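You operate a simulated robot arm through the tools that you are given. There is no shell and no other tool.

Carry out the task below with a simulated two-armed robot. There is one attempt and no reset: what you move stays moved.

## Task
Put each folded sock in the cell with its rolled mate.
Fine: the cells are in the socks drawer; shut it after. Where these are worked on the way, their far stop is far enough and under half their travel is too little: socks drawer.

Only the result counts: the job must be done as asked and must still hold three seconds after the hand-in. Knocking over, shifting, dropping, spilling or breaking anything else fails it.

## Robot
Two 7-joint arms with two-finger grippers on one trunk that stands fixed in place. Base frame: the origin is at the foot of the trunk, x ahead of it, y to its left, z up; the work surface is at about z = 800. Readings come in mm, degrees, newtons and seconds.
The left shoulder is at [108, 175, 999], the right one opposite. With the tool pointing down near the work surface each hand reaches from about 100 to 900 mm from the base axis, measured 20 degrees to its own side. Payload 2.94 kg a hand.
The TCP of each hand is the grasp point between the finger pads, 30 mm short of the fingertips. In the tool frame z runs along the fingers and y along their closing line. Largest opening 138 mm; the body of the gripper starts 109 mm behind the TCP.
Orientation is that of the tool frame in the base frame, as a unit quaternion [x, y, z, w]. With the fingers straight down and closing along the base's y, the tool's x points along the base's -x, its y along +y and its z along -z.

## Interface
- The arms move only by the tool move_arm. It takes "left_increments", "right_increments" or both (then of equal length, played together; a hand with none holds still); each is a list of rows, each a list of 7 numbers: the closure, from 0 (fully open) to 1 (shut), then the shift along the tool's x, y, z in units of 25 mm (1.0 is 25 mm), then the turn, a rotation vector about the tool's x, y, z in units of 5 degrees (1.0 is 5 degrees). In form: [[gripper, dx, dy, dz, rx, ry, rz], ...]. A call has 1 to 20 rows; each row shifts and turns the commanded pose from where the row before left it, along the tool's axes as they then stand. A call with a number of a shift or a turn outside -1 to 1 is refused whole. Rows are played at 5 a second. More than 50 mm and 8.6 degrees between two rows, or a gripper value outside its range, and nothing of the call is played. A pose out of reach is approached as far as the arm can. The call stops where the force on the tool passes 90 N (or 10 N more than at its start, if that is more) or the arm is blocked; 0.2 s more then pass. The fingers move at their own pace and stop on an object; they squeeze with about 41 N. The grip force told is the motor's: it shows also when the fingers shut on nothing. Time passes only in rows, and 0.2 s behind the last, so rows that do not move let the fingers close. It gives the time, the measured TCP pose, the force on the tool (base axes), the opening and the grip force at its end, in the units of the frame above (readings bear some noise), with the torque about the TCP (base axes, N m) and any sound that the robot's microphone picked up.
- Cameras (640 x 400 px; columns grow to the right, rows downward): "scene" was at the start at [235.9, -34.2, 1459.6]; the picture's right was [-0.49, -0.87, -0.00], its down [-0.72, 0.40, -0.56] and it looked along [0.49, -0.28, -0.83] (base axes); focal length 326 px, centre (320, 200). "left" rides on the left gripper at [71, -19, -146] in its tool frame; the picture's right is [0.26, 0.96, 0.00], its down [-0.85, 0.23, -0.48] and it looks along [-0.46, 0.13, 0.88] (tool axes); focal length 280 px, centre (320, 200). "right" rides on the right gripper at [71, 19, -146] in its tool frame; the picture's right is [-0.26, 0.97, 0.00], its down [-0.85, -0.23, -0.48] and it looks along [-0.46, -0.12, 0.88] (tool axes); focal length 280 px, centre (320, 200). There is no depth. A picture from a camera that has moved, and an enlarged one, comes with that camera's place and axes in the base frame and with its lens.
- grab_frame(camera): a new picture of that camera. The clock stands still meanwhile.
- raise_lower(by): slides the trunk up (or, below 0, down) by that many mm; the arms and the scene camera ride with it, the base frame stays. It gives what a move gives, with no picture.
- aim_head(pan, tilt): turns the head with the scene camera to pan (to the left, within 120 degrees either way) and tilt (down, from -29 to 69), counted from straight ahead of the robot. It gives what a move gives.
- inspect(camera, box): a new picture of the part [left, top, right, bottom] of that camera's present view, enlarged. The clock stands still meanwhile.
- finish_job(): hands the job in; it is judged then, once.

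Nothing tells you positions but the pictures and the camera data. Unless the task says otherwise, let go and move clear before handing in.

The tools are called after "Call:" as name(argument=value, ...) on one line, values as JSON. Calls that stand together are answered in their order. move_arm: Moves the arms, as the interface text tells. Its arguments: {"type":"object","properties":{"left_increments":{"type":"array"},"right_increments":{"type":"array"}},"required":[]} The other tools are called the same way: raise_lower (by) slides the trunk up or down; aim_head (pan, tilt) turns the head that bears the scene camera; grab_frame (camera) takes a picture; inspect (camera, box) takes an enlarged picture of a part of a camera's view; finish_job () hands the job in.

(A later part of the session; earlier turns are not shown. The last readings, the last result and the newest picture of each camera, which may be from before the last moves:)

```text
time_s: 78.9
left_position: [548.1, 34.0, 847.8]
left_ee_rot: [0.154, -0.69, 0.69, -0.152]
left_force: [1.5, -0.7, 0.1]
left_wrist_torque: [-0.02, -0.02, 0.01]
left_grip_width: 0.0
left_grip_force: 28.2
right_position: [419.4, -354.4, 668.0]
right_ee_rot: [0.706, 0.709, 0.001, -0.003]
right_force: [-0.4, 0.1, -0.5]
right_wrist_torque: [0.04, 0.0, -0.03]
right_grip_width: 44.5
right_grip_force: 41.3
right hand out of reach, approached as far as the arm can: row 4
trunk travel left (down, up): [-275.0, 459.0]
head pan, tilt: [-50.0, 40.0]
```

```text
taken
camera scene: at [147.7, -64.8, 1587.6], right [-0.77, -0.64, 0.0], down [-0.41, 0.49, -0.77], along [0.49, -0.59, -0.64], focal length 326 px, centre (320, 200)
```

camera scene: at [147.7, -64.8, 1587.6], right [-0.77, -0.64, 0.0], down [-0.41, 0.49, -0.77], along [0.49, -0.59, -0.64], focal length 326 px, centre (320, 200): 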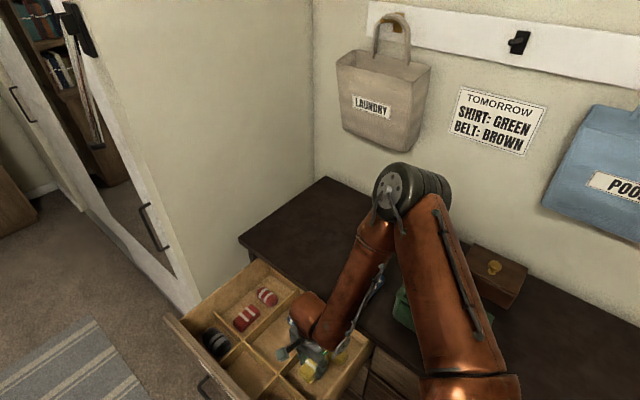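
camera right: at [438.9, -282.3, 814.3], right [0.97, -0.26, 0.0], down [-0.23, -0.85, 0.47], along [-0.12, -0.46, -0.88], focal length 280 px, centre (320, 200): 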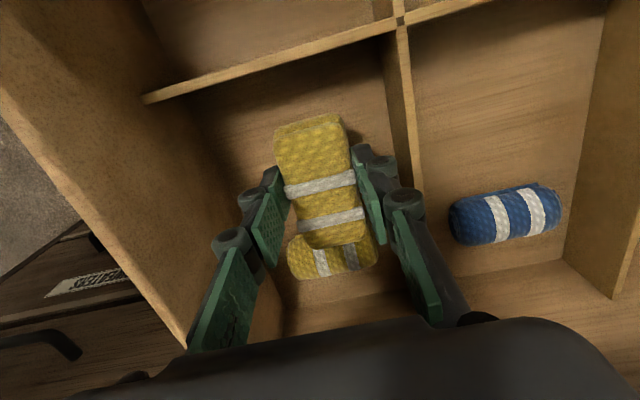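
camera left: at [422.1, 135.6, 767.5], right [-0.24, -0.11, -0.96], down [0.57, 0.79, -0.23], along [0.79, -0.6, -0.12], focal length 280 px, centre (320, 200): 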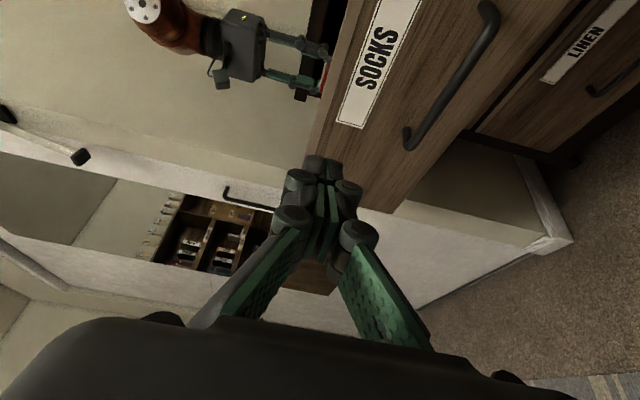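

I'm at the arm's limit at z=668, still nicely inside the cell. I'll ride down with the trunk by 30 mm and check.

Call:
raise_lower(by=-28)

Call:
grab_frame(camera="right")

```text
time_s: 79.6
left_position: [546.8, 33.3, 820.2]
left_ee_rot: [-0.153, 0.691, -0.69, 0.154]
left_force: [-0.1, 0.0, 0.6]
left_wrist_torque: [0.02, 0.04, 0.03]
left_grip_width: 0.1
left_grip_force: 28.4
right_position: [419.9, -353.7, 641.3]
right_ee_rot: [0.706, 0.708, 0.0, -0.002]
right_force: [0.4, -0.4, -0.9]
right_wrist_torque: [0.01, -0.02, -0.01]
right_grip_width: 44.5
right_grip_force: 41.6
trunk travel left (down, up): [-247.0, 487.0]
head pan, tilt: [-50.0, 40.0]
```

```text
taken
camera right: at [439.4, -281.4, 787.5], right [0.97, -0.26, 0.0], down [-0.23, -0.85, 0.47], along [-0.12, -0.46, -0.88], focal length 280 px, centre (320, 200)
```

right: 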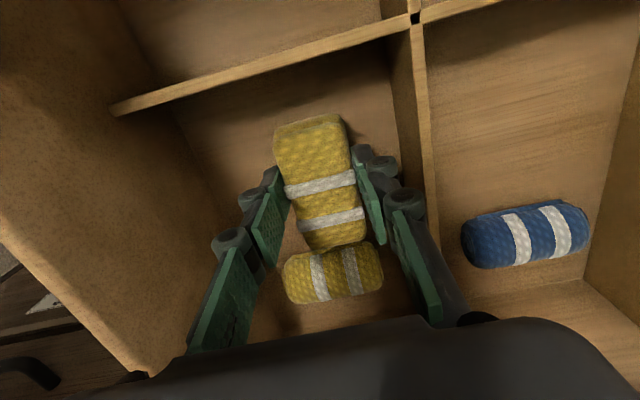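

I'll shift a few mm away from the roll, then lower gently to the floor.

Call:
move_arm(right_increments=[[1, 0.4, 0, 0, 0, 0, 0], [1, 0, 0, 0.15, 0, 0, 0], [1, 0, 0, 0, 0, 0, 0]])

Call:
inspect(camera="right", box=[180, 80, 480, 330])

```text
time_s: 80.4
left_position: [547.8, 33.5, 819.7]
left_ee_rot: [-0.154, 0.69, -0.69, 0.154]
left_force: [0.3, 0.2, 0.1]
left_wrist_torque: [0.0, -0.02, 0.0]
left_grip_width: 0.2
left_grip_force: 28.4
right_position: [423.0, -346.1, 640.9]
right_ee_rot: [0.705, 0.709, -0.001, -0.005]
right_force: [0.9, 0.5, -0.4]
right_wrist_torque: [0.0, 0.0, -0.04]
right_grip_width: 44.4
right_grip_force: 41.1
right hand out of reach, approached as far as the arm can: row 1, 2
trunk travel left (down, up): [-247.0, 487.0]
head pan, tilt: [-50.0, 40.0]
```

```text
1.60 times, centred on (330, 205) of right
camera zoom: at [443.3, -274.9, 787.3], right [0.97, -0.26, -0.01], down [-0.22, -0.85, 0.47], along [-0.13, -0.46, -0.88], focal length 449 px, centre (304, 192)
```

zoom: 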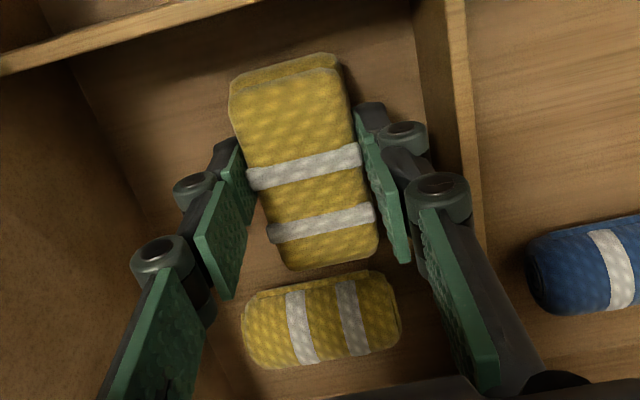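

Position is good, so the last ~10 mm comes from the trunk.

Call:
raise_lower(by=-9)

```text
time_s: 81.0
left_position: [546.9, 34.2, 811.9]
left_ee_rot: [0.153, -0.69, 0.691, -0.153]
left_force: [0.5, -1.3, 0.3]
left_wrist_torque: [0.01, 0.02, 0.03]
left_grip_width: 0.0
left_grip_force: 29.0
right_position: [421.9, -347.0, 634.9]
right_ee_rot: [0.705, 0.709, 0.0, -0.003]
right_force: [0.8, -0.4, 0.2]
right_wrist_torque: [-0.01, -0.02, 0.01]
right_grip_width: 44.6
right_grip_force: 41.3
trunk travel left (down, up): [-238.0, 496.0]
head pan, tilt: [-50.0, 40.0]
```

Call:
raise_lower(by=-4)

```text
time_s: 81.5
left_position: [546.8, 35.1, 808.3]
left_ee_rot: [0.153, -0.69, 0.691, -0.153]
left_force: [0.2, 0.6, -0.9]
left_wrist_torque: [0.01, -0.04, -0.02]
left_grip_width: 0.1
left_grip_force: 28.6
right_position: [423.0, -345.7, 631.2]
right_ee_rot: [0.705, 0.709, 0.001, -0.002]
right_force: [-2.7, -0.4, 20.4]
right_wrist_torque: [-1.07, -0.06, -0.11]
right_grip_width: 44.4
right_grip_force: 41.0
trunk travel left (down, up): [-234.0, 500.0]
head pan, tilt: [-50.0, 40.0]
```

Contact at 20 N, off-centre towards the rear end of the sock. I'll check the gap to the roll.

Call:
inspect(camera="right", box=[200, 180, 440, 330])

Call:
inspect(camera="scene", box=[240, 290, 400, 400])

```text
2.67 times, centred on (320, 255) of right
camera zoom: at [442.9, -274.6, 777.0], right [0.97, -0.26, 0.0], down [-0.22, -0.85, 0.47], along [-0.12, -0.46, -0.88], focal length 748 px, centre (320, 53)
```

zoom: 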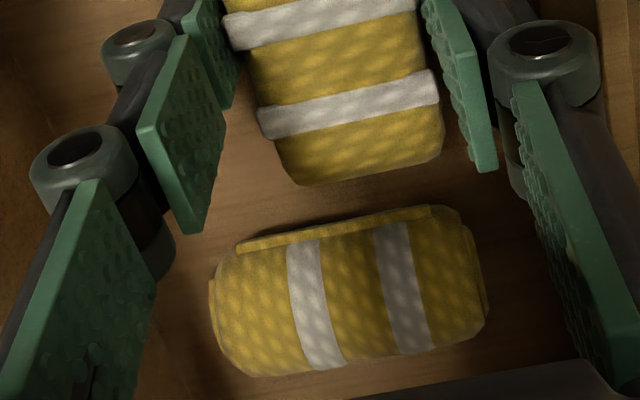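

```text
3.64 times, centred on (320, 345) of scene
camera zoom: at [176.4, -63.4, 1545.3], right [-0.77, -0.64, 0.0], down [-0.41, 0.49, -0.77], along [0.49, -0.59, -0.64], focal length 1185 px, centre (320, -327)
```

zoom: 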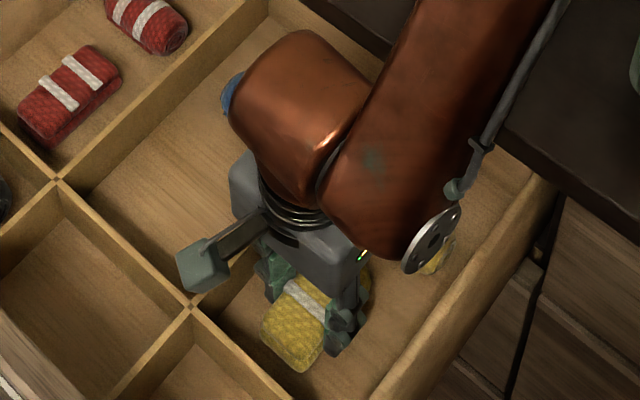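

The gap to the roll is clear, so that contact is the floor. I'll release partway and then lift.

Call:
move_arm(right_increments=[[0.85, 0, 0, 0, 0, 0, 0], [0.7, 0, 0, 0, 0, 0, 0], [0.57, 0, 0, 0, 0, 0, 0], [0.57, 0, 0, 0, 0, 0, 0], [0.57, 0, 0, 0, 0, 0, 0], [0.57, 0, 0, 0, 0, 0, 0]])

Call:
inspect(camera="right", box=[180, 80, 480, 330])

```text
time_s: 83.0
left_position: [547.9, 34.8, 806.3]
left_ee_rot: [-0.154, 0.691, -0.69, 0.153]
left_force: [-0.2, 0.6, -0.2]
left_wrist_torque: [0.0, 0.02, 0.03]
left_grip_width: 0.0
left_grip_force: 28.3
right_position: [422.9, -346.4, 628.6]
right_ee_rot: [0.705, 0.709, 0.0, -0.004]
right_force: [-1.2, 0.0, 0.3]
right_wrist_torque: [0.03, 0.02, 0.02]
right_grip_width: 59.3
right_grip_force: 0.1
trunk travel left (down, up): [-234.0, 500.0]
head pan, tilt: [-50.0, 40.0]
```

```text
1.60 times, centred on (330, 205) of right
camera zoom: at [443.3, -275.3, 775.3], right [0.97, -0.26, -0.01], down [-0.22, -0.85, 0.47], along [-0.13, -0.46, -0.88], focal length 449 px, centre (304, 192)
```

zoom: 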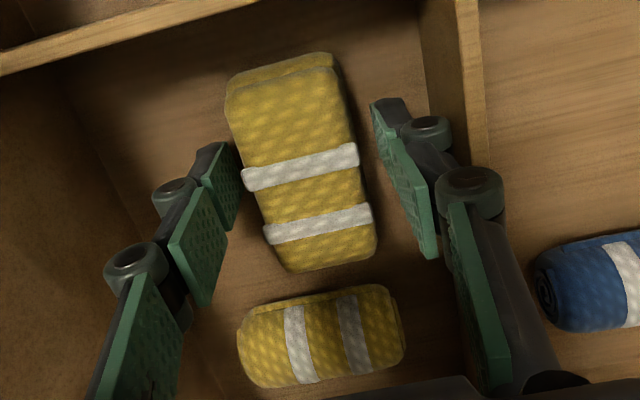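

Yellow is released. I'll lift straight out.

Call:
move_arm(right_increments=[[0.57, 0, 0, -0.5, 0, 0, 0], [0.57, 0, 0, -1, 0, 0, 0], [0.57, 0, 0, -1, 0, 0, 0], [0.57, 0, 0, -1, 0, 0, 0], [0.57, 0, 0, -1, 0, 0, 0], [0.57, 0, 0, -1, 0, 0, 0], [0.57, 0, 0, -1, 0, 0, 0], [0.57, 0, 0, -1, 0, 0, 0], [0.57, 0, 0, -1, 0, 0, 0], [0.57, 0, 0, -1, 0, 0, 0], [0.57, 0, 0, -1, 0, 0, 0], [0.57, 0, 0, -1, 0, 0, 0], [0.57, 0, 0, -1, 0, 0, 0], [0.57, 0, 0, 0, 0, 0, 0]])

Call:
grab_frame(camera="right")

Call:
grab_frame(camera="scene")

```text
time_s: 86.0
left_position: [547.2, 34.2, 805.9]
left_ee_rot: [0.153, -0.69, 0.69, -0.153]
left_force: [0.0, 0.5, -0.5]
left_wrist_torque: [0.0, 0.02, 0.03]
left_grip_width: 0.2
left_grip_force: 28.6
right_position: [427.3, -349.4, 941.2]
right_ee_rot: [0.705, 0.709, 0.0, -0.004]
right_force: [-0.4, -0.2, -0.8]
right_wrist_torque: [-0.01, 0.01, -0.01]
right_grip_width: 59.3
right_grip_force: 0.0
trunk travel left (down, up): [-234.0, 500.0]
head pan, tilt: [-50.0, 40.0]
```

```text
taken
camera right: at [447.1, -277.4, 1087.9], right [0.97, -0.26, -0.01], down [-0.22, -0.85, 0.47], along [-0.13, -0.46, -0.88], focal length 280 px, centre (320, 200)
```

right: 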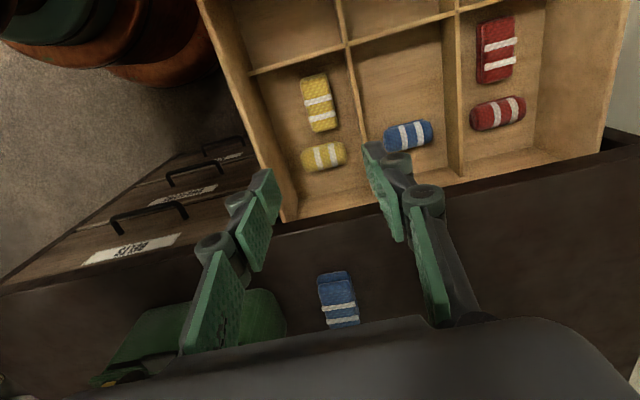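

```text
taken
camera scene: at [178.2, -64.6, 1544.7], right [-0.77, -0.64, 0.0], down [-0.41, 0.49, -0.77], along [0.49, -0.59, -0.64], focal length 326 px, centre (320, 200)
```

scene: 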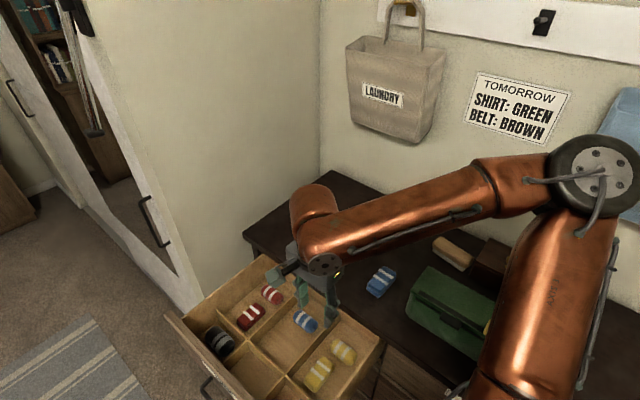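

Yellow is next to its roll. Now blue at (395,−576). I'll move over it in stages, watching the elbow.

Call:
move_arm(right_increments=[[0.57, -0.9, -0.13, 0, 0, 0, 0], [0.57, -0.9, -0.13, 0, 0, 0, 0], [0.57, -0.9, -0.13, 0, 0, 0, 0], [0.57, -0.9, -0.13, 0, 0, 0, 0], [0.57, -0.9, -0.13, 0, 0, 0, 0], [0.57, -0.9, -0.13, 0, 0, 0, 0], [0.57, -0.9, -0.13, 0, 0, 0, 0], [0.5, -0.9, -0.13, 0, 0, 0, 0], [0.4, -0.9, -0.13, 0, 0, 0, 0], [0.35, -0.95, -0.1, 0, 0, 0, 0], [0.35, 0, 0, 0, 0, 0, 0.8], [0.35, 0, 0, 0, 0, 0, 0.8], [0.35, 0, 0, 0, 0, 0, 0]])

Call:
grab_frame(camera="right")

Call:
grab_frame(camera="scene")

```text
time_s: 88.8
left_position: [547.3, 33.6, 806.2]
left_ee_rot: [0.153, -0.69, 0.691, -0.153]
left_force: [-0.4, 0.2, -0.8]
left_wrist_torque: [0.02, -0.02, 0.02]
left_grip_width: 0.0
left_grip_force: 28.4
right_position: [394.1, -574.3, 942.0]
right_ee_rot: [0.754, 0.657, 0.001, -0.004]
right_force: [0.6, 0.2, 0.3]
right_wrist_torque: [-0.01, 0.0, -0.01]
right_grip_width: 89.7
right_grip_force: 0.1
trunk travel left (down, up): [-234.0, 500.0]
head pan, tilt: [-50.0, 40.0]
```

```text
taken
camera right: at [423.9, -506.2, 1087.5], right [0.92, -0.39, -0.01], down [-0.34, -0.81, 0.47], along [-0.19, -0.43, -0.88], focal length 280 px, centre (320, 200)
```

right: 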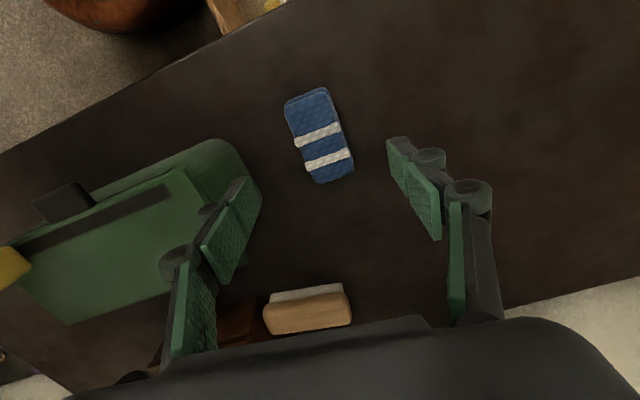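

```text
taken
camera scene: at [178.0, -64.4, 1544.7], right [-0.77, -0.64, 0.0], down [-0.41, 0.49, -0.77], along [0.49, -0.59, -0.64], focal length 326 px, centre (320, 200)
```

scene: 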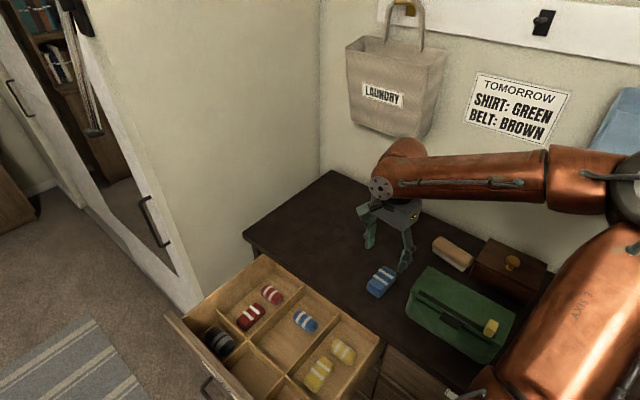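

Blue is centred between the fingers, and the green bag ends about 40 mm left of the left finger. I'll narrow the opening a little and lower.

Call:
move_arm(right_increments=[[0.46, 0, 0.05, 0.7, 0, 0, 0], [0.46, 0, 0, 0.7, 0, 0, 0], [0.46, 0, 0, 0.7, 0, 0, 0], [0.46, 0, 0, 0.7, 0, 0, 0], [0.46, 0, 0, 0, 0, 0, 0]])

Call:
grab_frame(camera="right")

Call:
grab_frame(camera="scene")

```text
time_s: 90.0
left_position: [547.3, 35.0, 806.1]
left_ee_rot: [-0.154, 0.69, -0.69, 0.153]
left_force: [-0.2, -0.1, -0.4]
left_wrist_torque: [0.03, 0.0, 0.02]
left_grip_width: 0.0
left_grip_force: 28.3
right_position: [393.5, -576.2, 869.7]
right_ee_rot: [0.753, 0.658, 0.0, -0.003]
right_force: [0.3, -0.1, 0.0]
right_wrist_torque: [-0.01, -0.05, 0.01]
right_grip_width: 74.7
right_grip_force: 0.0
trunk travel left (down, up): [-234.0, 500.0]
head pan, tilt: [-50.0, 40.0]
```

```text
taken
camera right: at [425.1, -507.0, 1015.5], right [0.92, -0.39, -0.01], down [-0.34, -0.81, 0.47], along [-0.19, -0.43, -0.88], focal length 280 px, centre (320, 200)
```

right: 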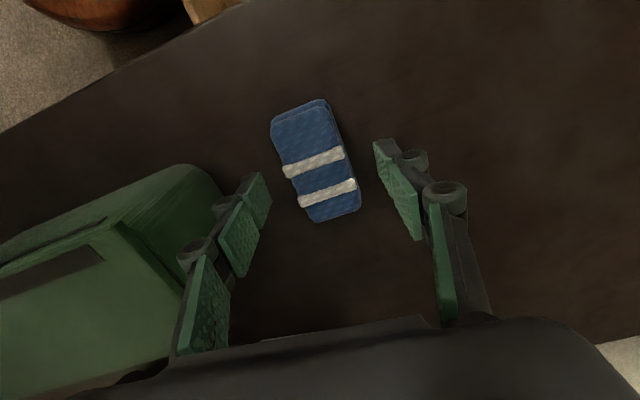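

```text
taken
camera scene: at [177.9, -64.4, 1544.8], right [-0.77, -0.64, 0.0], down [-0.41, 0.49, -0.77], along [0.49, -0.59, -0.64], focal length 326 px, centre (320, 200)
```

scene: 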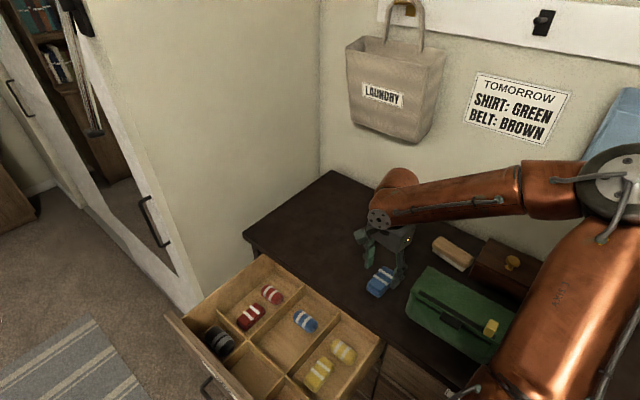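

The bag looks taller than I thought, so I'll check its clearance from the left finger before going lower.

Call:
inspect(camera="right", box=[80, 120, 300, 360])

Call:
inspect(camera="scene", box=[330, 160, 530, 380])

```text
1.67 times, centred on (190, 240) of right
camera zoom: at [425.1, -507.0, 1015.5], right [0.92, -0.39, -0.01], down [-0.34, -0.81, 0.47], along [-0.19, -0.43, -0.88], focal length 467 px, centre (537, 133)
```

zoom: 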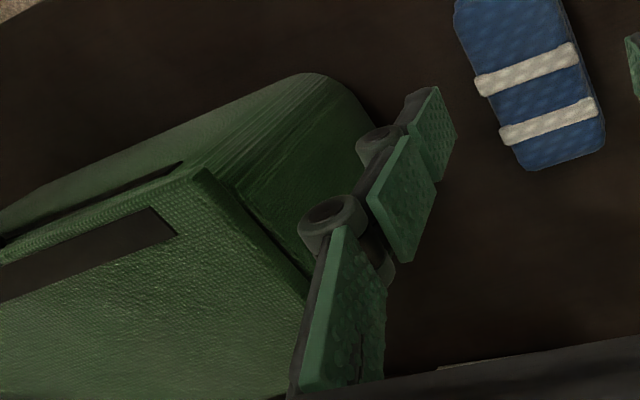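

```text
1.82 times, centred on (430, 270) of scene
camera zoom: at [177.9, -64.4, 1544.8], right [-0.77, -0.64, 0.0], down [-0.41, 0.49, -0.77], along [0.49, -0.59, -0.64], focal length 592 px, centre (120, 73)
```

zoom: 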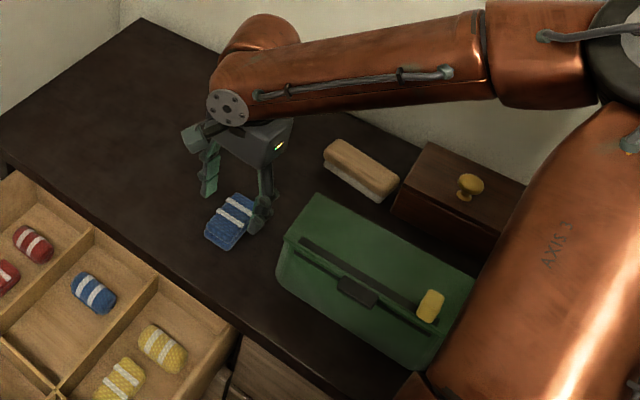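

The scene view shows a comfortable gap to the bag. I'll lower to the surface and close.

Call:
move_arm(right_increments=[[0.46, 0, 0, 0.5, 0, 0, 0], [0.46, 0, 0, 0.5, 0, 0, 0], [0.46, 0, 0, 0.4, 0, 0, 0], [0.46, 0, 0, 0.1, 0, 0, 0], [0.46, 0, 0, 0, 0, 0, 0]])

Call:
move_arm(right_increments=[[1, 0, 0, 0, 0, 0, 0], [1, 0, 0, 0, 0, 0, 0], [1, 0, 0, 0, 0, 0, 0], [1, 0, 0, 0, 0, 0, 0], [1, 0, 0, 0, 0, 0, 0], [1, 0, 0, 0, 0, 0, 0]])

Call:
grab_frame(camera="right")

Call:
grab_frame(camera="scene")

```text
time_s: 91.2
left_position: [547.4, 35.5, 806.2]
left_ee_rot: [0.153, -0.69, 0.691, -0.153]
left_force: [0.6, 0.1, 0.1]
left_wrist_torque: [-0.02, 0.03, 0.0]
left_grip_width: 0.0
left_grip_force: 28.8
right_position: [394.2, -575.1, 832.6]
right_ee_rot: [0.753, 0.658, 0.0, -0.004]
right_force: [-0.7, -0.5, -0.5]
right_wrist_torque: [-0.02, 0.02, 0.01]
right_grip_width: 74.5
right_grip_force: 0.0
trunk travel left (down, up): [-234.0, 500.0]
head pan, tilt: [-50.0, 40.0]
```

```text
time_s: 92.5
left_position: [546.7, 34.6, 806.6]
left_ee_rot: [-0.154, 0.69, -0.69, 0.153]
left_force: [-0.7, 0.0, -0.5]
left_wrist_torque: [-0.03, 0.01, 0.0]
left_grip_width: 0.0
left_grip_force: 28.2
right_position: [395.0, -574.7, 832.8]
right_ee_rot: [0.753, 0.658, 0.001, -0.004]
right_force: [0.6, 0.1, -0.4]
right_wrist_torque: [0.01, -0.01, -0.01]
right_grip_width: 45.5
right_grip_force: 41.7
trunk travel left (down, up): [-234.0, 500.0]
head pan, tilt: [-50.0, 40.0]
```

```text
taken
camera right: at [425.2, -506.8, 979.6], right [0.92, -0.39, -0.01], down [-0.34, -0.81, 0.47], along [-0.19, -0.43, -0.88], focal length 280 px, centre (320, 200)
```

right: 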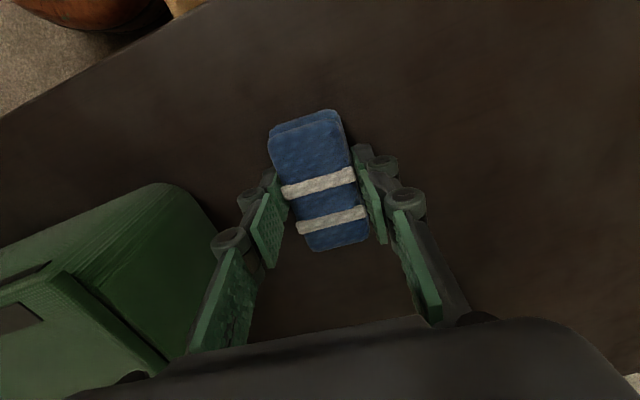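

```text
taken
camera scene: at [178.0, -64.5, 1544.7], right [-0.77, -0.64, 0.0], down [-0.41, 0.49, -0.77], along [0.49, -0.59, -0.64], focal length 326 px, centre (320, 200)
```

scene: 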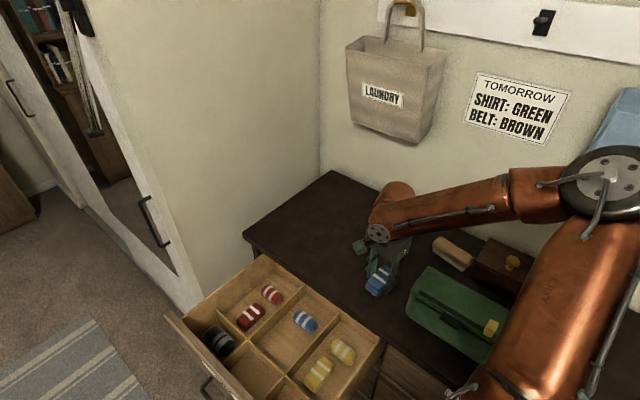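

Blue is gripped at 45 mm. I'll lift, straighten, and carry it over the blue cell at about (556,−345).

Call:
move_arm(right_increments=[[1, 0, 0, -0.5, 0, 0, 0], [1, 0, 0, -1, 0, 0, 0], [1, 0, 0, -1, 0, 0, 0], [1, 0, 0, -1, 0, 0, 0], [1, 0, 0, -1, 0, 0, 0], [1, 0, 0, 0, 0, 0, -0.8], [1, 0, 0, 0, 0, 0, -0.8], [1, 0.92, 0.65, 0, 0, 0, 0], [1, 0.92, 0.65, 0, 0, 0, 0], [1, 0.92, 0.65, 0, 0, 0, 0], [1, 0.92, 0.65, 0, 0, 0, 0], [1, 0.92, 0.65, 0, 0, 0, 0], [1, 0.92, 0.65, 0, 0, 0, 0], [1, 0.92, 0.65, 0, 0, 0, 0], [1, 0.92, 0.65, 0, 0, 0, 0], [1, 0.92, 0.65, 0, 0, 0, 0], [1, 0.92, 0.65, 0, 0, 0, 0], [1, 0, 0, 0, 0, 0, 0]])

Call:
grab_frame(camera="right")

Call:
grab_frame(camera="scene")

```text
time_s: 96.3
left_position: [546.9, 34.0, 806.5]
left_ee_rot: [0.154, -0.69, 0.691, -0.154]
left_force: [-0.4, -0.3, 0.1]
left_wrist_torque: [0.02, -0.06, 0.0]
left_grip_width: 0.0
left_grip_force: 28.4
right_position: [556.7, -344.5, 945.7]
right_ee_rot: [0.706, 0.708, 0.001, -0.003]
right_force: [0.6, -0.7, -1.4]
right_wrist_torque: [0.03, 0.0, -0.03]
right_grip_width: 44.3
right_grip_force: 40.9
trunk travel left (down, up): [-234.0, 500.0]
head pan, tilt: [-50.0, 40.0]
```

```text
taken
camera right: at [577.0, -273.9, 1091.6], right [0.97, -0.26, -0.01], down [-0.22, -0.85, 0.47], along [-0.13, -0.46, -0.88], focal length 280 px, centre (320, 200)
```

right: 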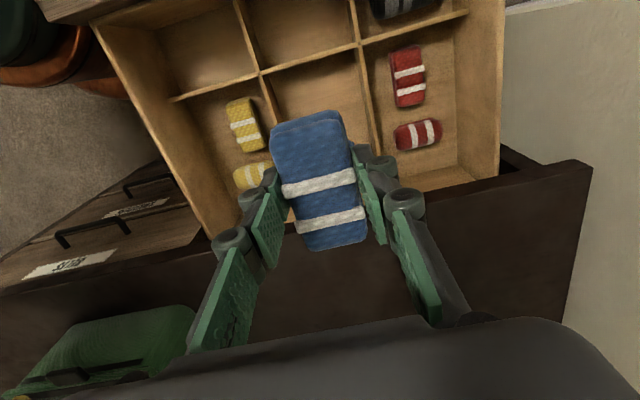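

```text
taken
camera scene: at [178.0, -64.9, 1544.8], right [-0.77, -0.64, 0.0], down [-0.41, 0.49, -0.77], along [0.49, -0.59, -0.64], focal length 326 px, centre (320, 200)
```

scene: 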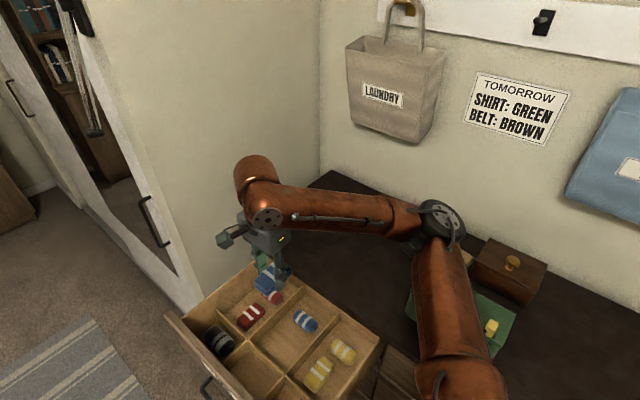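

Over the blue cell with the elbow about 200 mm above the bag. I'll lower in stages.

Call:
move_arm(right_increments=[[1, 0, -0.1, 1, 0, 0, 0], [1, 0, 0, 1, 0, 0, 0], [1, 0, 0, 1, 0, 0, 0], [1, 0, 0, 1, 0, 0, 0], [1, 0, 0, 0, 0, 0, 0]])

Call:
grab_frame(camera="scene")

```text
time_s: 97.5
left_position: [547.1, 34.5, 807.4]
left_ee_rot: [0.153, -0.69, 0.691, -0.153]
left_force: [0.1, -0.3, 0.7]
left_wrist_torque: [0.03, -0.03, -0.01]
left_grip_width: 0.1
left_grip_force: 28.5
right_position: [552.8, -346.2, 845.0]
right_ee_rot: [0.705, 0.709, 0.0, -0.004]
right_force: [-0.3, 0.1, 0.5]
right_wrist_torque: [0.0, 0.01, 0.0]
right_grip_width: 44.5
right_grip_force: 41.6
trunk travel left (down, up): [-234.0, 500.0]
head pan, tilt: [-50.0, 40.0]
```

```text
taken
camera scene: at [178.1, -64.4, 1544.8], right [-0.77, -0.64, 0.0], down [-0.41, 0.49, -0.77], along [0.49, -0.59, -0.64], focal length 326 px, centre (320, 200)
```

scene: 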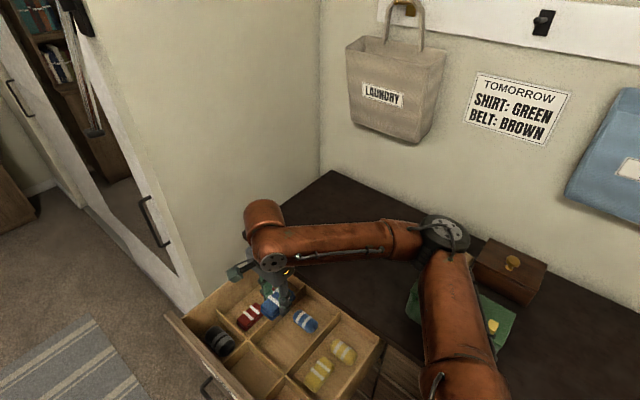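

The elbow sits lower here, around z 1045, so I'll raise the trunk to add clearance before lowering further.

Call:
raise_lower(by=70)

Call:
move_arm(right_increments=[[1, 0, 0, 1, 0, 0, 0], [1, 0, 0, 1, 0, 0, 0], [1, 0, 0, 1, 0, 0, 0], [1, 0, 0, 1, 0, 0, 0], [1, 0, 0, 0, 0, 0, 0]])

Call:
grab_frame(camera="scene")

```text
time_s: 98.6
left_position: [547.5, 33.2, 875.7]
left_ee_rot: [0.153, -0.69, 0.69, -0.153]
left_force: [0.2, -0.2, -0.1]
left_wrist_torque: [-0.03, -0.01, 0.02]
left_grip_width: 0.3
left_grip_force: 28.2
right_position: [554.0, -344.3, 914.8]
right_ee_rot: [0.705, 0.709, 0.0, -0.005]
right_force: [0.4, 0.2, 0.3]
right_wrist_torque: [0.04, 0.06, 0.0]
right_grip_width: 44.8
right_grip_force: 40.8
trunk travel left (down, up): [-304.0, 430.0]
head pan, tilt: [-50.0, 40.0]
```

```text
time_s: 99.8
left_position: [547.6, 33.6, 875.6]
left_ee_rot: [-0.153, 0.691, -0.69, 0.153]
left_force: [0.4, -0.3, 0.5]
left_wrist_torque: [-0.01, 0.05, 0.0]
left_grip_width: 0.0
left_grip_force: 28.2
right_position: [552.4, -343.5, 815.1]
right_ee_rot: [0.706, 0.709, 0.0, -0.002]
right_force: [0.6, 0.2, -0.5]
right_wrist_torque: [0.02, 0.02, 0.01]
right_grip_width: 44.6
right_grip_force: 41.0
trunk travel left (down, up): [-304.0, 430.0]
head pan, tilt: [-50.0, 40.0]
```

```text
taken
camera scene: at [128.8, -64.4, 1617.5], right [-0.77, -0.64, 0.0], down [-0.41, 0.49, -0.77], along [0.49, -0.59, -0.64], focal length 326 px, centre (320, 200)
```

scene: 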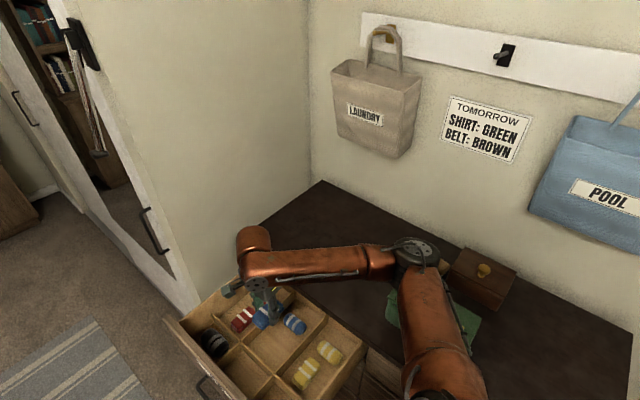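

A lower trunk actually kept the elbow higher when I placed red. I'll step the trunk back down while keeping the hand above the drawer, then check the elbow.

Call:
move_arm(right_increments=[[1, 0, 0, -1, 0, 0, 0], [1, 0, 0, -1, 0, 0, 0], [1, 0, 0, -1, 0, 0, 0], [1, 0, 0, -1, 0, 0, 0], [1, 0, 0, 0, 0, 0, 0]])

Call:
raise_lower(by=-70)

Call:
move_arm(right_increments=[[1, 0, 0, -1, 0, 0, 0], [1, 0, 0, -1, 0, 0, 0], [1, 0, 0, -1, 0, 0, 0], [1, 0, 0, 0, 0, 0, 0]])

Call:
raise_lower(by=-60)

Call:
grab_frame(camera="scene")

```text
time_s: 101.0
left_position: [548.3, 34.4, 877.0]
left_ee_rot: [0.154, -0.69, 0.69, -0.153]
left_force: [-0.2, 0.3, 0.8]
left_wrist_torque: [-0.04, 0.0, 0.0]
left_grip_width: 0.0
left_grip_force: 28.1
right_position: [554.4, -345.1, 913.3]
right_ee_rot: [0.705, 0.709, 0.001, -0.003]
right_force: [0.1, 0.5, -1.4]
right_wrist_torque: [0.01, -0.04, 0.01]
right_grip_width: 44.7
right_grip_force: 41.0
trunk travel left (down, up): [-304.0, 430.0]
head pan, tilt: [-50.0, 40.0]
```

```text
time_s: 102.1
left_position: [547.8, 33.9, 807.2]
left_ee_rot: [0.153, -0.69, 0.69, -0.154]
left_force: [-0.5, 0.5, 0.9]
left_wrist_torque: [0.03, 0.0, -0.02]
left_grip_width: 0.3
left_grip_force: 28.6
right_position: [553.0, -342.0, 846.6]
right_ee_rot: [0.705, 0.709, 0.001, -0.003]
right_force: [-0.4, 0.5, 0.0]
right_wrist_torque: [-0.02, -0.04, -0.01]
right_grip_width: 44.5
right_grip_force: 41.1
trunk travel left (down, up): [-234.0, 500.0]
head pan, tilt: [-50.0, 40.0]
```

```text
time_s: 103.1
left_position: [546.5, 34.4, 806.8]
left_ee_rot: [0.154, -0.69, 0.69, -0.154]
left_force: [-0.2, -0.3, -0.2]
left_wrist_torque: [-0.01, 0.0, -0.01]
left_grip_width: 0.1
left_grip_force: 28.8
right_position: [555.4, -346.8, 919.0]
right_ee_rot: [0.705, 0.709, 0.0, -0.004]
right_force: [0.0, -0.5, 0.2]
right_wrist_torque: [0.01, -0.02, 0.02]
right_grip_width: 44.6
right_grip_force: 40.9
trunk travel left (down, up): [-234.0, 500.0]
head pan, tilt: [-50.0, 40.0]
```

```text
time_s: 104.1
left_position: [546.3, 34.0, 745.9]
left_ee_rot: [-0.154, 0.691, -0.69, 0.153]
left_force: [0.0, -0.2, 0.7]
left_wrist_torque: [0.01, 0.02, 0.05]
left_grip_width: 0.0
left_grip_force: 28.5
right_position: [553.0, -344.9, 862.4]
right_ee_rot: [0.705, 0.709, 0.001, -0.003]
right_force: [-0.2, -1.2, -0.6]
right_wrist_torque: [-0.02, 0.02, -0.02]
right_grip_width: 44.4
right_grip_force: 40.6
trunk travel left (down, up): [-174.0, 560.0]
head pan, tilt: [-50.0, 40.0]
```

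```text
taken
camera scene: at [227.9, -64.3, 1480.4], right [-0.77, -0.64, 0.0], down [-0.41, 0.49, -0.77], along [0.49, -0.59, -0.64], focal length 326 px, centre (320, 200)
```

scene: 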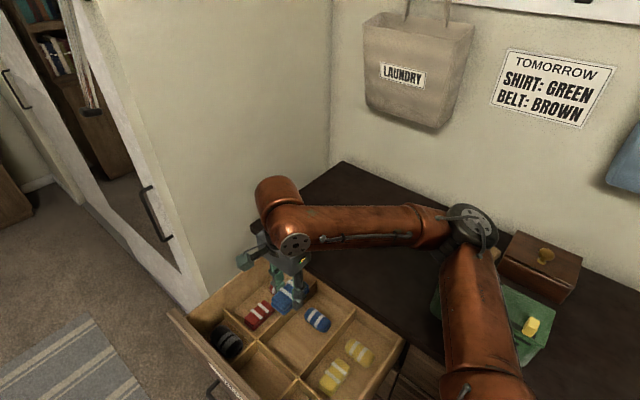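

The elbow is still around z 1045 above the bag. I'll raise the hand and drop the trunk further, as in the red configuration.

Call:
move_arm(right_increments=[[1, 0, 0, -1, 0, 0, 0], [1, 0, 0, -1, 0, 0, 0], [1, 0, 0, -1, 0, 0, 0], [1, 0, 0, -1, 0, 0, 0], [1, 0, 0, 0, 0, 0, 0]])

Call:
raise_lower(by=-60)

Call:
grab_frame(camera="scene")

```text
time_s: 105.3
left_position: [545.8, 33.3, 746.2]
left_ee_rot: [0.153, -0.69, 0.691, -0.153]
left_force: [0.1, 0.6, 0.4]
left_wrist_torque: [-0.02, 0.02, 0.01]
left_grip_width: 0.0
left_grip_force: 28.4
right_position: [554.9, -343.4, 961.1]
right_ee_rot: [0.705, 0.709, 0.0, -0.004]
right_force: [0.5, -0.1, 0.0]
right_wrist_torque: [0.01, 0.03, 0.01]
right_grip_width: 44.7
right_grip_force: 41.1
trunk travel left (down, up): [-174.0, 560.0]
head pan, tilt: [-50.0, 40.0]
```

```text
time_s: 106.3
left_position: [547.0, 34.3, 688.6]
left_ee_rot: [0.153, -0.69, 0.69, -0.155]
left_force: [0.3, -0.5, 0.0]
left_wrist_torque: [0.0, -0.01, 0.04]
left_grip_width: 0.0
left_grip_force: 28.6
right_position: [552.8, -344.3, 901.9]
right_ee_rot: [0.705, 0.709, 0.0, -0.003]
right_force: [-0.2, 0.7, -0.3]
right_wrist_torque: [0.0, -0.02, 0.0]
right_grip_width: 44.5
right_grip_force: 41.3
trunk travel left (down, up): [-114.0, 620.0]
head pan, tilt: [-50.0, 40.0]
```

```text
taken
camera scene: at [285.9, -64.4, 1412.6], right [-0.77, -0.64, 0.0], down [-0.41, 0.49, -0.77], along [0.49, -0.59, -0.64], focal length 326 px, centre (320, 200)
```

scene: 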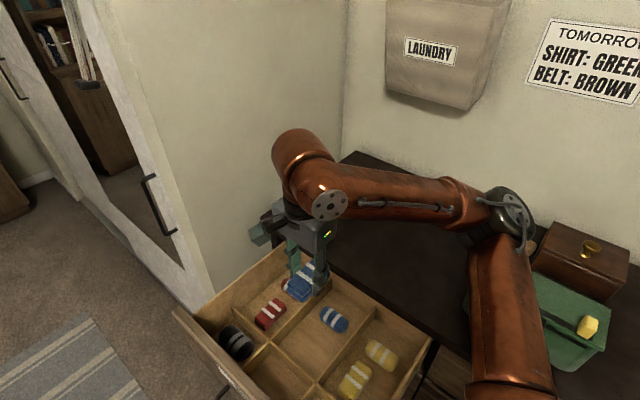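

I'll use the yellow-cell approach instead, which lifted the elbow: raise the trunk, swing over x≈430 and lower there above the dividers. Then I'll slide across to the blue cell with the elbow still high.

Call:
raise_lower(by=100)

Call:
move_arm(right_increments=[[1, 0, -0.85, 0, 0, 0, 0], [1, 0, -0.85, 0, 0, 0, 0], [1, 0, -0.85, 0, 0, 0, 0], [1, 0, -0.85, 0, 0, 0, 0], [1, 0, -0.85, 0, 0, 0, 0], [1, 0, -0.85, 0, 0, 0, 0], [1, 0, 0, 1, 0, 0, 0], [1, 0, 0, 1, 0, 0, 0], [1, 0, 0, 1, 0, 0, 0], [1, 0, 0, 1, 0, 0, 0], [1, 0, 0, 0, 0, 0, 0]])

Call:
grab_frame(camera="scene")

```text
time_s: 107.6
left_position: [547.6, 34.0, 785.0]
left_ee_rot: [-0.153, 0.69, -0.69, 0.153]
left_force: [-0.1, 0.8, -0.4]
left_wrist_torque: [-0.02, 0.01, -0.01]
left_grip_width: 0.0
left_grip_force: 28.0
right_position: [554.4, -344.9, 1000.1]
right_ee_rot: [0.705, 0.709, -0.001, -0.005]
right_force: [0.6, 0.0, 0.4]
right_wrist_torque: [0.03, 0.05, -0.03]
right_grip_width: 44.4
right_grip_force: 41.3
trunk travel left (down, up): [-214.0, 520.0]
head pan, tilt: [-50.0, 40.0]
```

```text
time_s: 110.0
left_position: [547.7, 34.8, 786.4]
left_ee_rot: [-0.153, 0.691, -0.69, 0.153]
left_force: [-0.7, -0.4, -0.7]
left_wrist_torque: [0.02, 0.0, 0.01]
left_grip_width: 0.0
left_grip_force: 28.7
right_position: [426.9, -346.3, 901.3]
right_ee_rot: [0.705, 0.709, 0.0, -0.003]
right_force: [-0.5, -0.8, -0.2]
right_wrist_torque: [-0.05, 0.0, 0.04]
right_grip_width: 44.4
right_grip_force: 40.6
trunk travel left (down, up): [-214.0, 520.0]
head pan, tilt: [-50.0, 40.0]
```

```text
taken
camera scene: at [194.1, -64.4, 1523.5], right [-0.77, -0.64, 0.0], down [-0.41, 0.49, -0.77], along [0.49, -0.59, -0.64], focal length 326 px, centre (320, 200)
```

scene: 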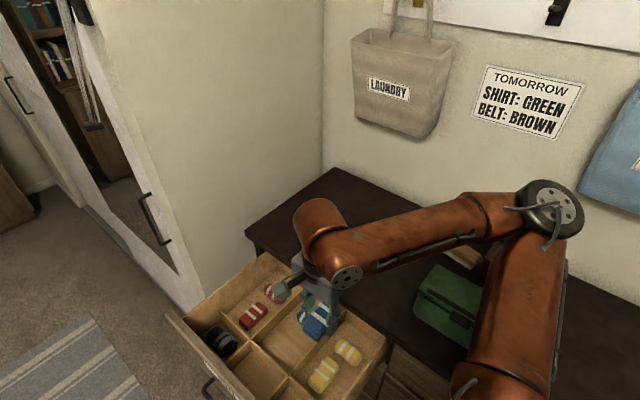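

The elbow is rising. I'll lower further here, staying above the dividers.

Call:
move_arm(right_increments=[[1, 0, 0, 1, 0, 0, 0], [1, 0, 0, 1, 0, 0, 0], [1, 0, 0, 1, 0, 0, 0], [1, 0, 0, 1, 0, 0, 0], [1, 0, 0, 1, 0, 0, 0], [1, 0, 0, 0, 0, 0, 0]])

Call:
grab_frame(camera="scene")

Call:
grab_frame(camera="right")

```text
time_s: 111.6
left_position: [550.6, 40.2, 783.5]
left_ee_rot: [0.156, -0.689, 0.692, -0.15]
left_force: [-0.3, -0.7, -0.2]
left_wrist_torque: [0.08, 0.03, -0.01]
left_grip_width: 0.3
left_grip_force: 28.4
right_position: [442.5, -384.3, 817.6]
right_ee_rot: [0.712, 0.698, -0.046, 0.057]
right_force: [-0.2, -0.5, -0.1]
right_wrist_torque: [0.02, 0.0, -0.03]
right_grip_width: 44.4
right_grip_force: 41.1
right hand out of reach, approached as far as the arm can: row 3, 5
trunk travel left (down, up): [-214.0, 520.0]
head pan, tilt: [-50.0, 40.0]
stopped in row 6 (right hand): the arm was blocked; the commanded pose is now the measured one
```

```text
taken
camera scene: at [204.6, -39.6, 1523.5], right [-0.76, -0.65, 0.02], down [-0.42, 0.48, -0.77], along [0.49, -0.6, -0.64], focal length 326 px, centre (320, 200)
```

scene: 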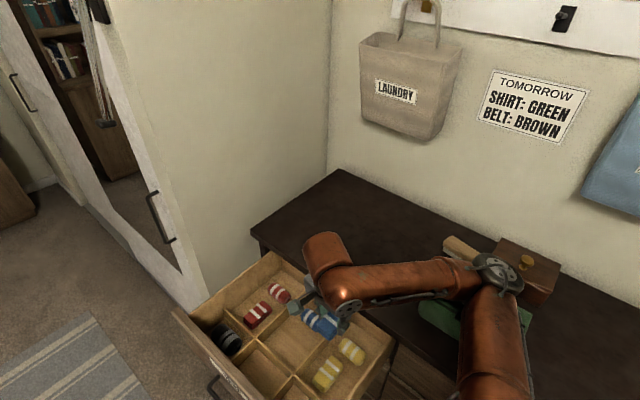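

```text
taken
camera right: at [462.0, -292.9, 951.9], right [0.96, -0.28, 0.05], down [-0.25, -0.77, 0.59], along [-0.12, -0.58, -0.81], focal length 280 px, centre (320, 200)
```

right: 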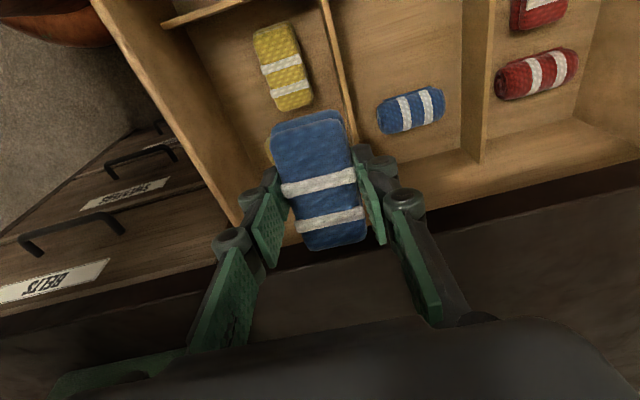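

The arm swung and the elbow came down, and it is blocked by something, probably the bag. Raising the trunk lifts the whole arm straight up, so I'll do that first.

Call:
raise_lower(by=60)

Call:
grab_frame(camera="scene")

```text
time_s: 112.6
left_position: [546.1, 31.0, 846.6]
left_ee_rot: [-0.151, 0.692, -0.689, 0.153]
left_force: [-0.3, -0.3, -0.9]
left_wrist_torque: [-0.03, -0.01, 0.02]
left_grip_width: 0.1
left_grip_force: 28.7
right_position: [434.6, -389.9, 871.6]
right_ee_rot: [0.713, 0.698, -0.037, 0.048]
right_force: [-0.4, 1.4, -0.7]
right_wrist_torque: [0.01, -0.02, -0.02]
right_grip_width: 44.5
right_grip_force: 40.4
trunk travel left (down, up): [-274.0, 460.0]
head pan, tilt: [-50.0, 40.0]
```

```text
taken
camera scene: at [147.6, -65.9, 1586.5], right [-0.77, -0.64, 0.0], down [-0.41, 0.49, -0.77], along [0.49, -0.59, -0.64], focal length 326 px, centre (320, 200)
```

scene: 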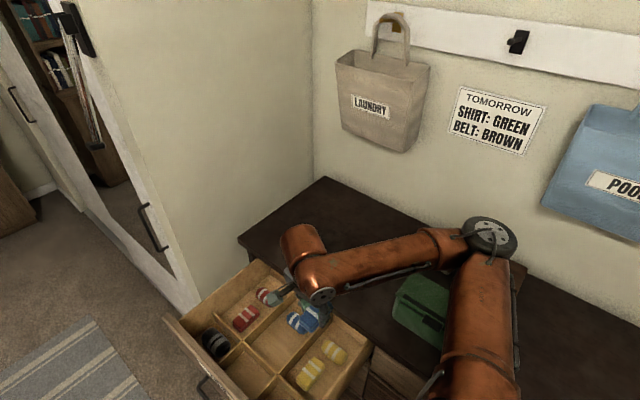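

The arm is free again. A higher trunk stretches the arm and brings the elbow forward off the bag, so I'll raise the trunk another 100 mm, level the hand and check that the bag and box haven't moved.

Call:
raise_lower(by=100)

Call:
move_arm(right_increments=[[1, 0, 0, 0, 0, 0.7, 0], [1, 0, 0, 0, 0.16, 0.7, -0.26], [1, 0.5, 0.7, 0, 0, 0, 0], [1, 0.5, 0.7, 0, 0, 0, 0], [1, 0.5, 0.7, 0, 0, 0, 0], [1, 0.3, 0.9, 0, 0, 0, 0], [1, 0, 0.9, 0, 0, 0, 0], [1, 0, 0.9, 0, 0, 0, 0], [1, 0, 0, 0, 0, 0, 0]])

Call:
grab_frame(camera="scene")

Call:
grab_frame(camera="right")

```text
time_s: 114.0
left_position: [547.0, 33.2, 945.6]
left_ee_rot: [-0.154, 0.692, -0.689, 0.153]
left_force: [-0.1, -0.2, 0.2]
left_wrist_torque: [0.02, 0.01, -0.04]
left_grip_width: 0.0
left_grip_force: 28.1
right_position: [436.1, -389.9, 971.3]
right_ee_rot: [0.713, 0.698, -0.038, 0.048]
right_force: [-0.6, -1.2, -0.4]
right_wrist_torque: [0.0, 0.01, -0.02]
right_grip_width: 44.6
right_grip_force: 41.4
trunk travel left (down, up): [-374.0, 360.0]
head pan, tilt: [-50.0, 40.0]
```

```text
time_s: 116.0
left_position: [546.3, 32.2, 947.7]
left_ee_rot: [-0.153, 0.691, -0.689, 0.153]
left_force: [0.5, -0.5, 0.1]
left_wrist_torque: [0.01, -0.02, 0.0]
left_grip_width: 0.0
left_grip_force: 27.9
right_position: [554.3, -344.3, 971.8]
right_ee_rot: [0.706, 0.708, 0.0, 0.001]
right_force: [0.2, 0.7, -0.4]
right_wrist_torque: [0.04, 0.05, -0.01]
right_grip_width: 44.4
right_grip_force: 40.8
trunk travel left (down, up): [-374.0, 360.0]
head pan, tilt: [-50.0, 40.0]
```

```text
taken
camera scene: at [90.7, -65.4, 1688.4], right [-0.77, -0.64, 0.0], down [-0.41, 0.49, -0.77], along [0.49, -0.59, -0.64], focal length 326 px, centre (320, 200)
```

scene: 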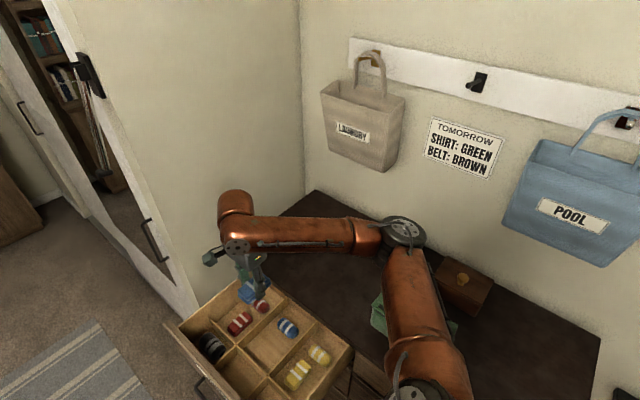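

```text
taken
camera right: at [574.5, -271.7, 1117.8], right [0.97, -0.26, 0.0], down [-0.23, -0.85, 0.47], along [-0.12, -0.46, -0.88], focal length 280 px, centre (320, 200)
```

right: 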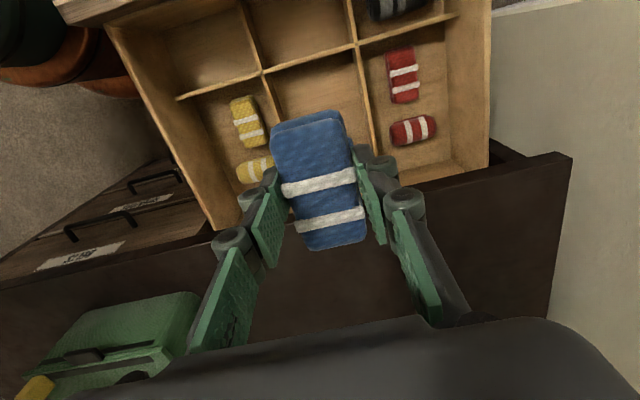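

Everything on top still looks in place, and the elbow is at about z 1150. I'll lower in stages from here.

Call:
move_arm(right_increments=[[1, 0, 0, 1, 0, 0, 0], [1, 0, 0, 1, 0, 0, 0], [1, 0, 0, 1, 0, 0, 0], [1, 0, 0, 1, 0, 0, 0], [1, 0, 0, 1, 0, 0, 0], [1, 0, 0, 1, 0, 0, 0], [1, 0, 0, 0, 0, 0, 0]])

Call:
grab_frame(camera="scene")

```text
time_s: 117.6
left_position: [546.9, 33.3, 946.9]
left_ee_rot: [-0.153, 0.691, -0.69, 0.153]
left_force: [-1.0, 0.6, -0.3]
left_wrist_torque: [-0.01, 0.02, -0.01]
left_grip_width: 0.1
left_grip_force: 28.2
right_position: [556.2, -343.2, 821.2]
right_ee_rot: [0.706, 0.708, 0.001, 0.001]
right_force: [-0.6, 0.5, 0.1]
right_wrist_torque: [0.01, -0.01, 0.04]
right_grip_width: 44.3
right_grip_force: 41.1
trunk travel left (down, up): [-374.0, 360.0]
head pan, tilt: [-50.0, 40.0]
```

```text
taken
camera scene: at [91.0, -65.0, 1688.4], right [-0.77, -0.64, 0.0], down [-0.41, 0.49, -0.77], along [0.49, -0.59, -0.64], focal length 326 px, centre (320, 200)
```

scene: 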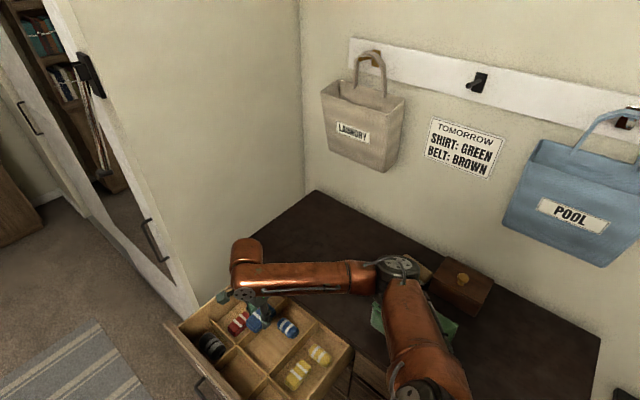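

The elbow comes down with the hand, so I'll raise the trunk another 60 mm. That stretches the arm nearly straight and keeps the elbow forward of the bag.

Call:
raise_lower(by=60)

Call:
move_arm(right_increments=[[1, 0, 0, 1, 0, 0, 0], [1, 0, 0, 1, 0, 0, 0], [1, 0, 0, 1, 0, 0, 0], [1, 0, 0, 0, 0, 0, 0]])

Call:
grab_frame(camera="scene")

```text
time_s: 118.6
left_position: [546.7, 31.8, 1005.4]
left_ee_rot: [-0.153, 0.691, -0.69, 0.152]
left_force: [-0.2, 0.5, 0.0]
left_wrist_torque: [0.0, 0.0, -0.03]
left_grip_width: 0.1
left_grip_force: 28.1
right_position: [557.5, -343.4, 881.5]
right_ee_rot: [0.706, 0.709, 0.001, 0.0]
right_force: [-1.0, 0.2, -0.6]
right_wrist_torque: [0.02, 0.01, 0.01]
right_grip_width: 44.6
right_grip_force: 41.2
trunk travel left (down, up): [-434.0, 300.0]
head pan, tilt: [-50.0, 40.0]
```

```text
time_s: 119.6
left_position: [545.9, 33.2, 1006.7]
left_ee_rot: [-0.153, 0.692, -0.689, 0.154]
left_force: [-0.3, 0.0, 0.1]
left_wrist_torque: [-0.01, -0.01, 0.0]
left_grip_width: 0.0
left_grip_force: 28.6
right_position: [555.2, -342.3, 805.7]
right_ee_rot: [0.707, 0.707, 0.0, 0.0]
right_force: [0.9, -0.8, -0.4]
right_wrist_torque: [-0.01, 0.0, -0.01]
right_grip_width: 44.5
right_grip_force: 40.6
trunk travel left (down, up): [-434.0, 300.0]
head pan, tilt: [-50.0, 40.0]
```

```text
taken
camera scene: at [67.8, -65.0, 1748.5], right [-0.77, -0.64, 0.0], down [-0.41, 0.49, -0.77], along [0.49, -0.59, -0.64], focal length 326 px, centre (320, 200)
```

scene: 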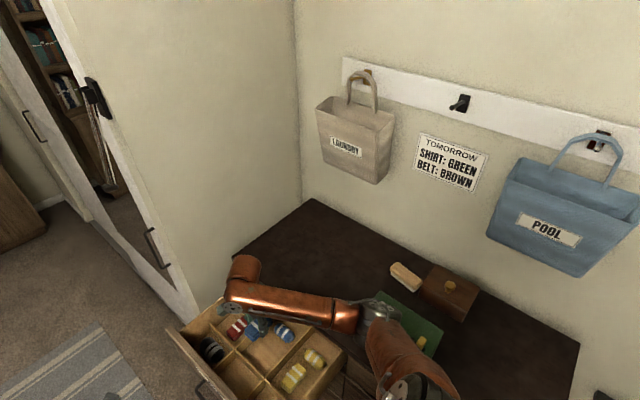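

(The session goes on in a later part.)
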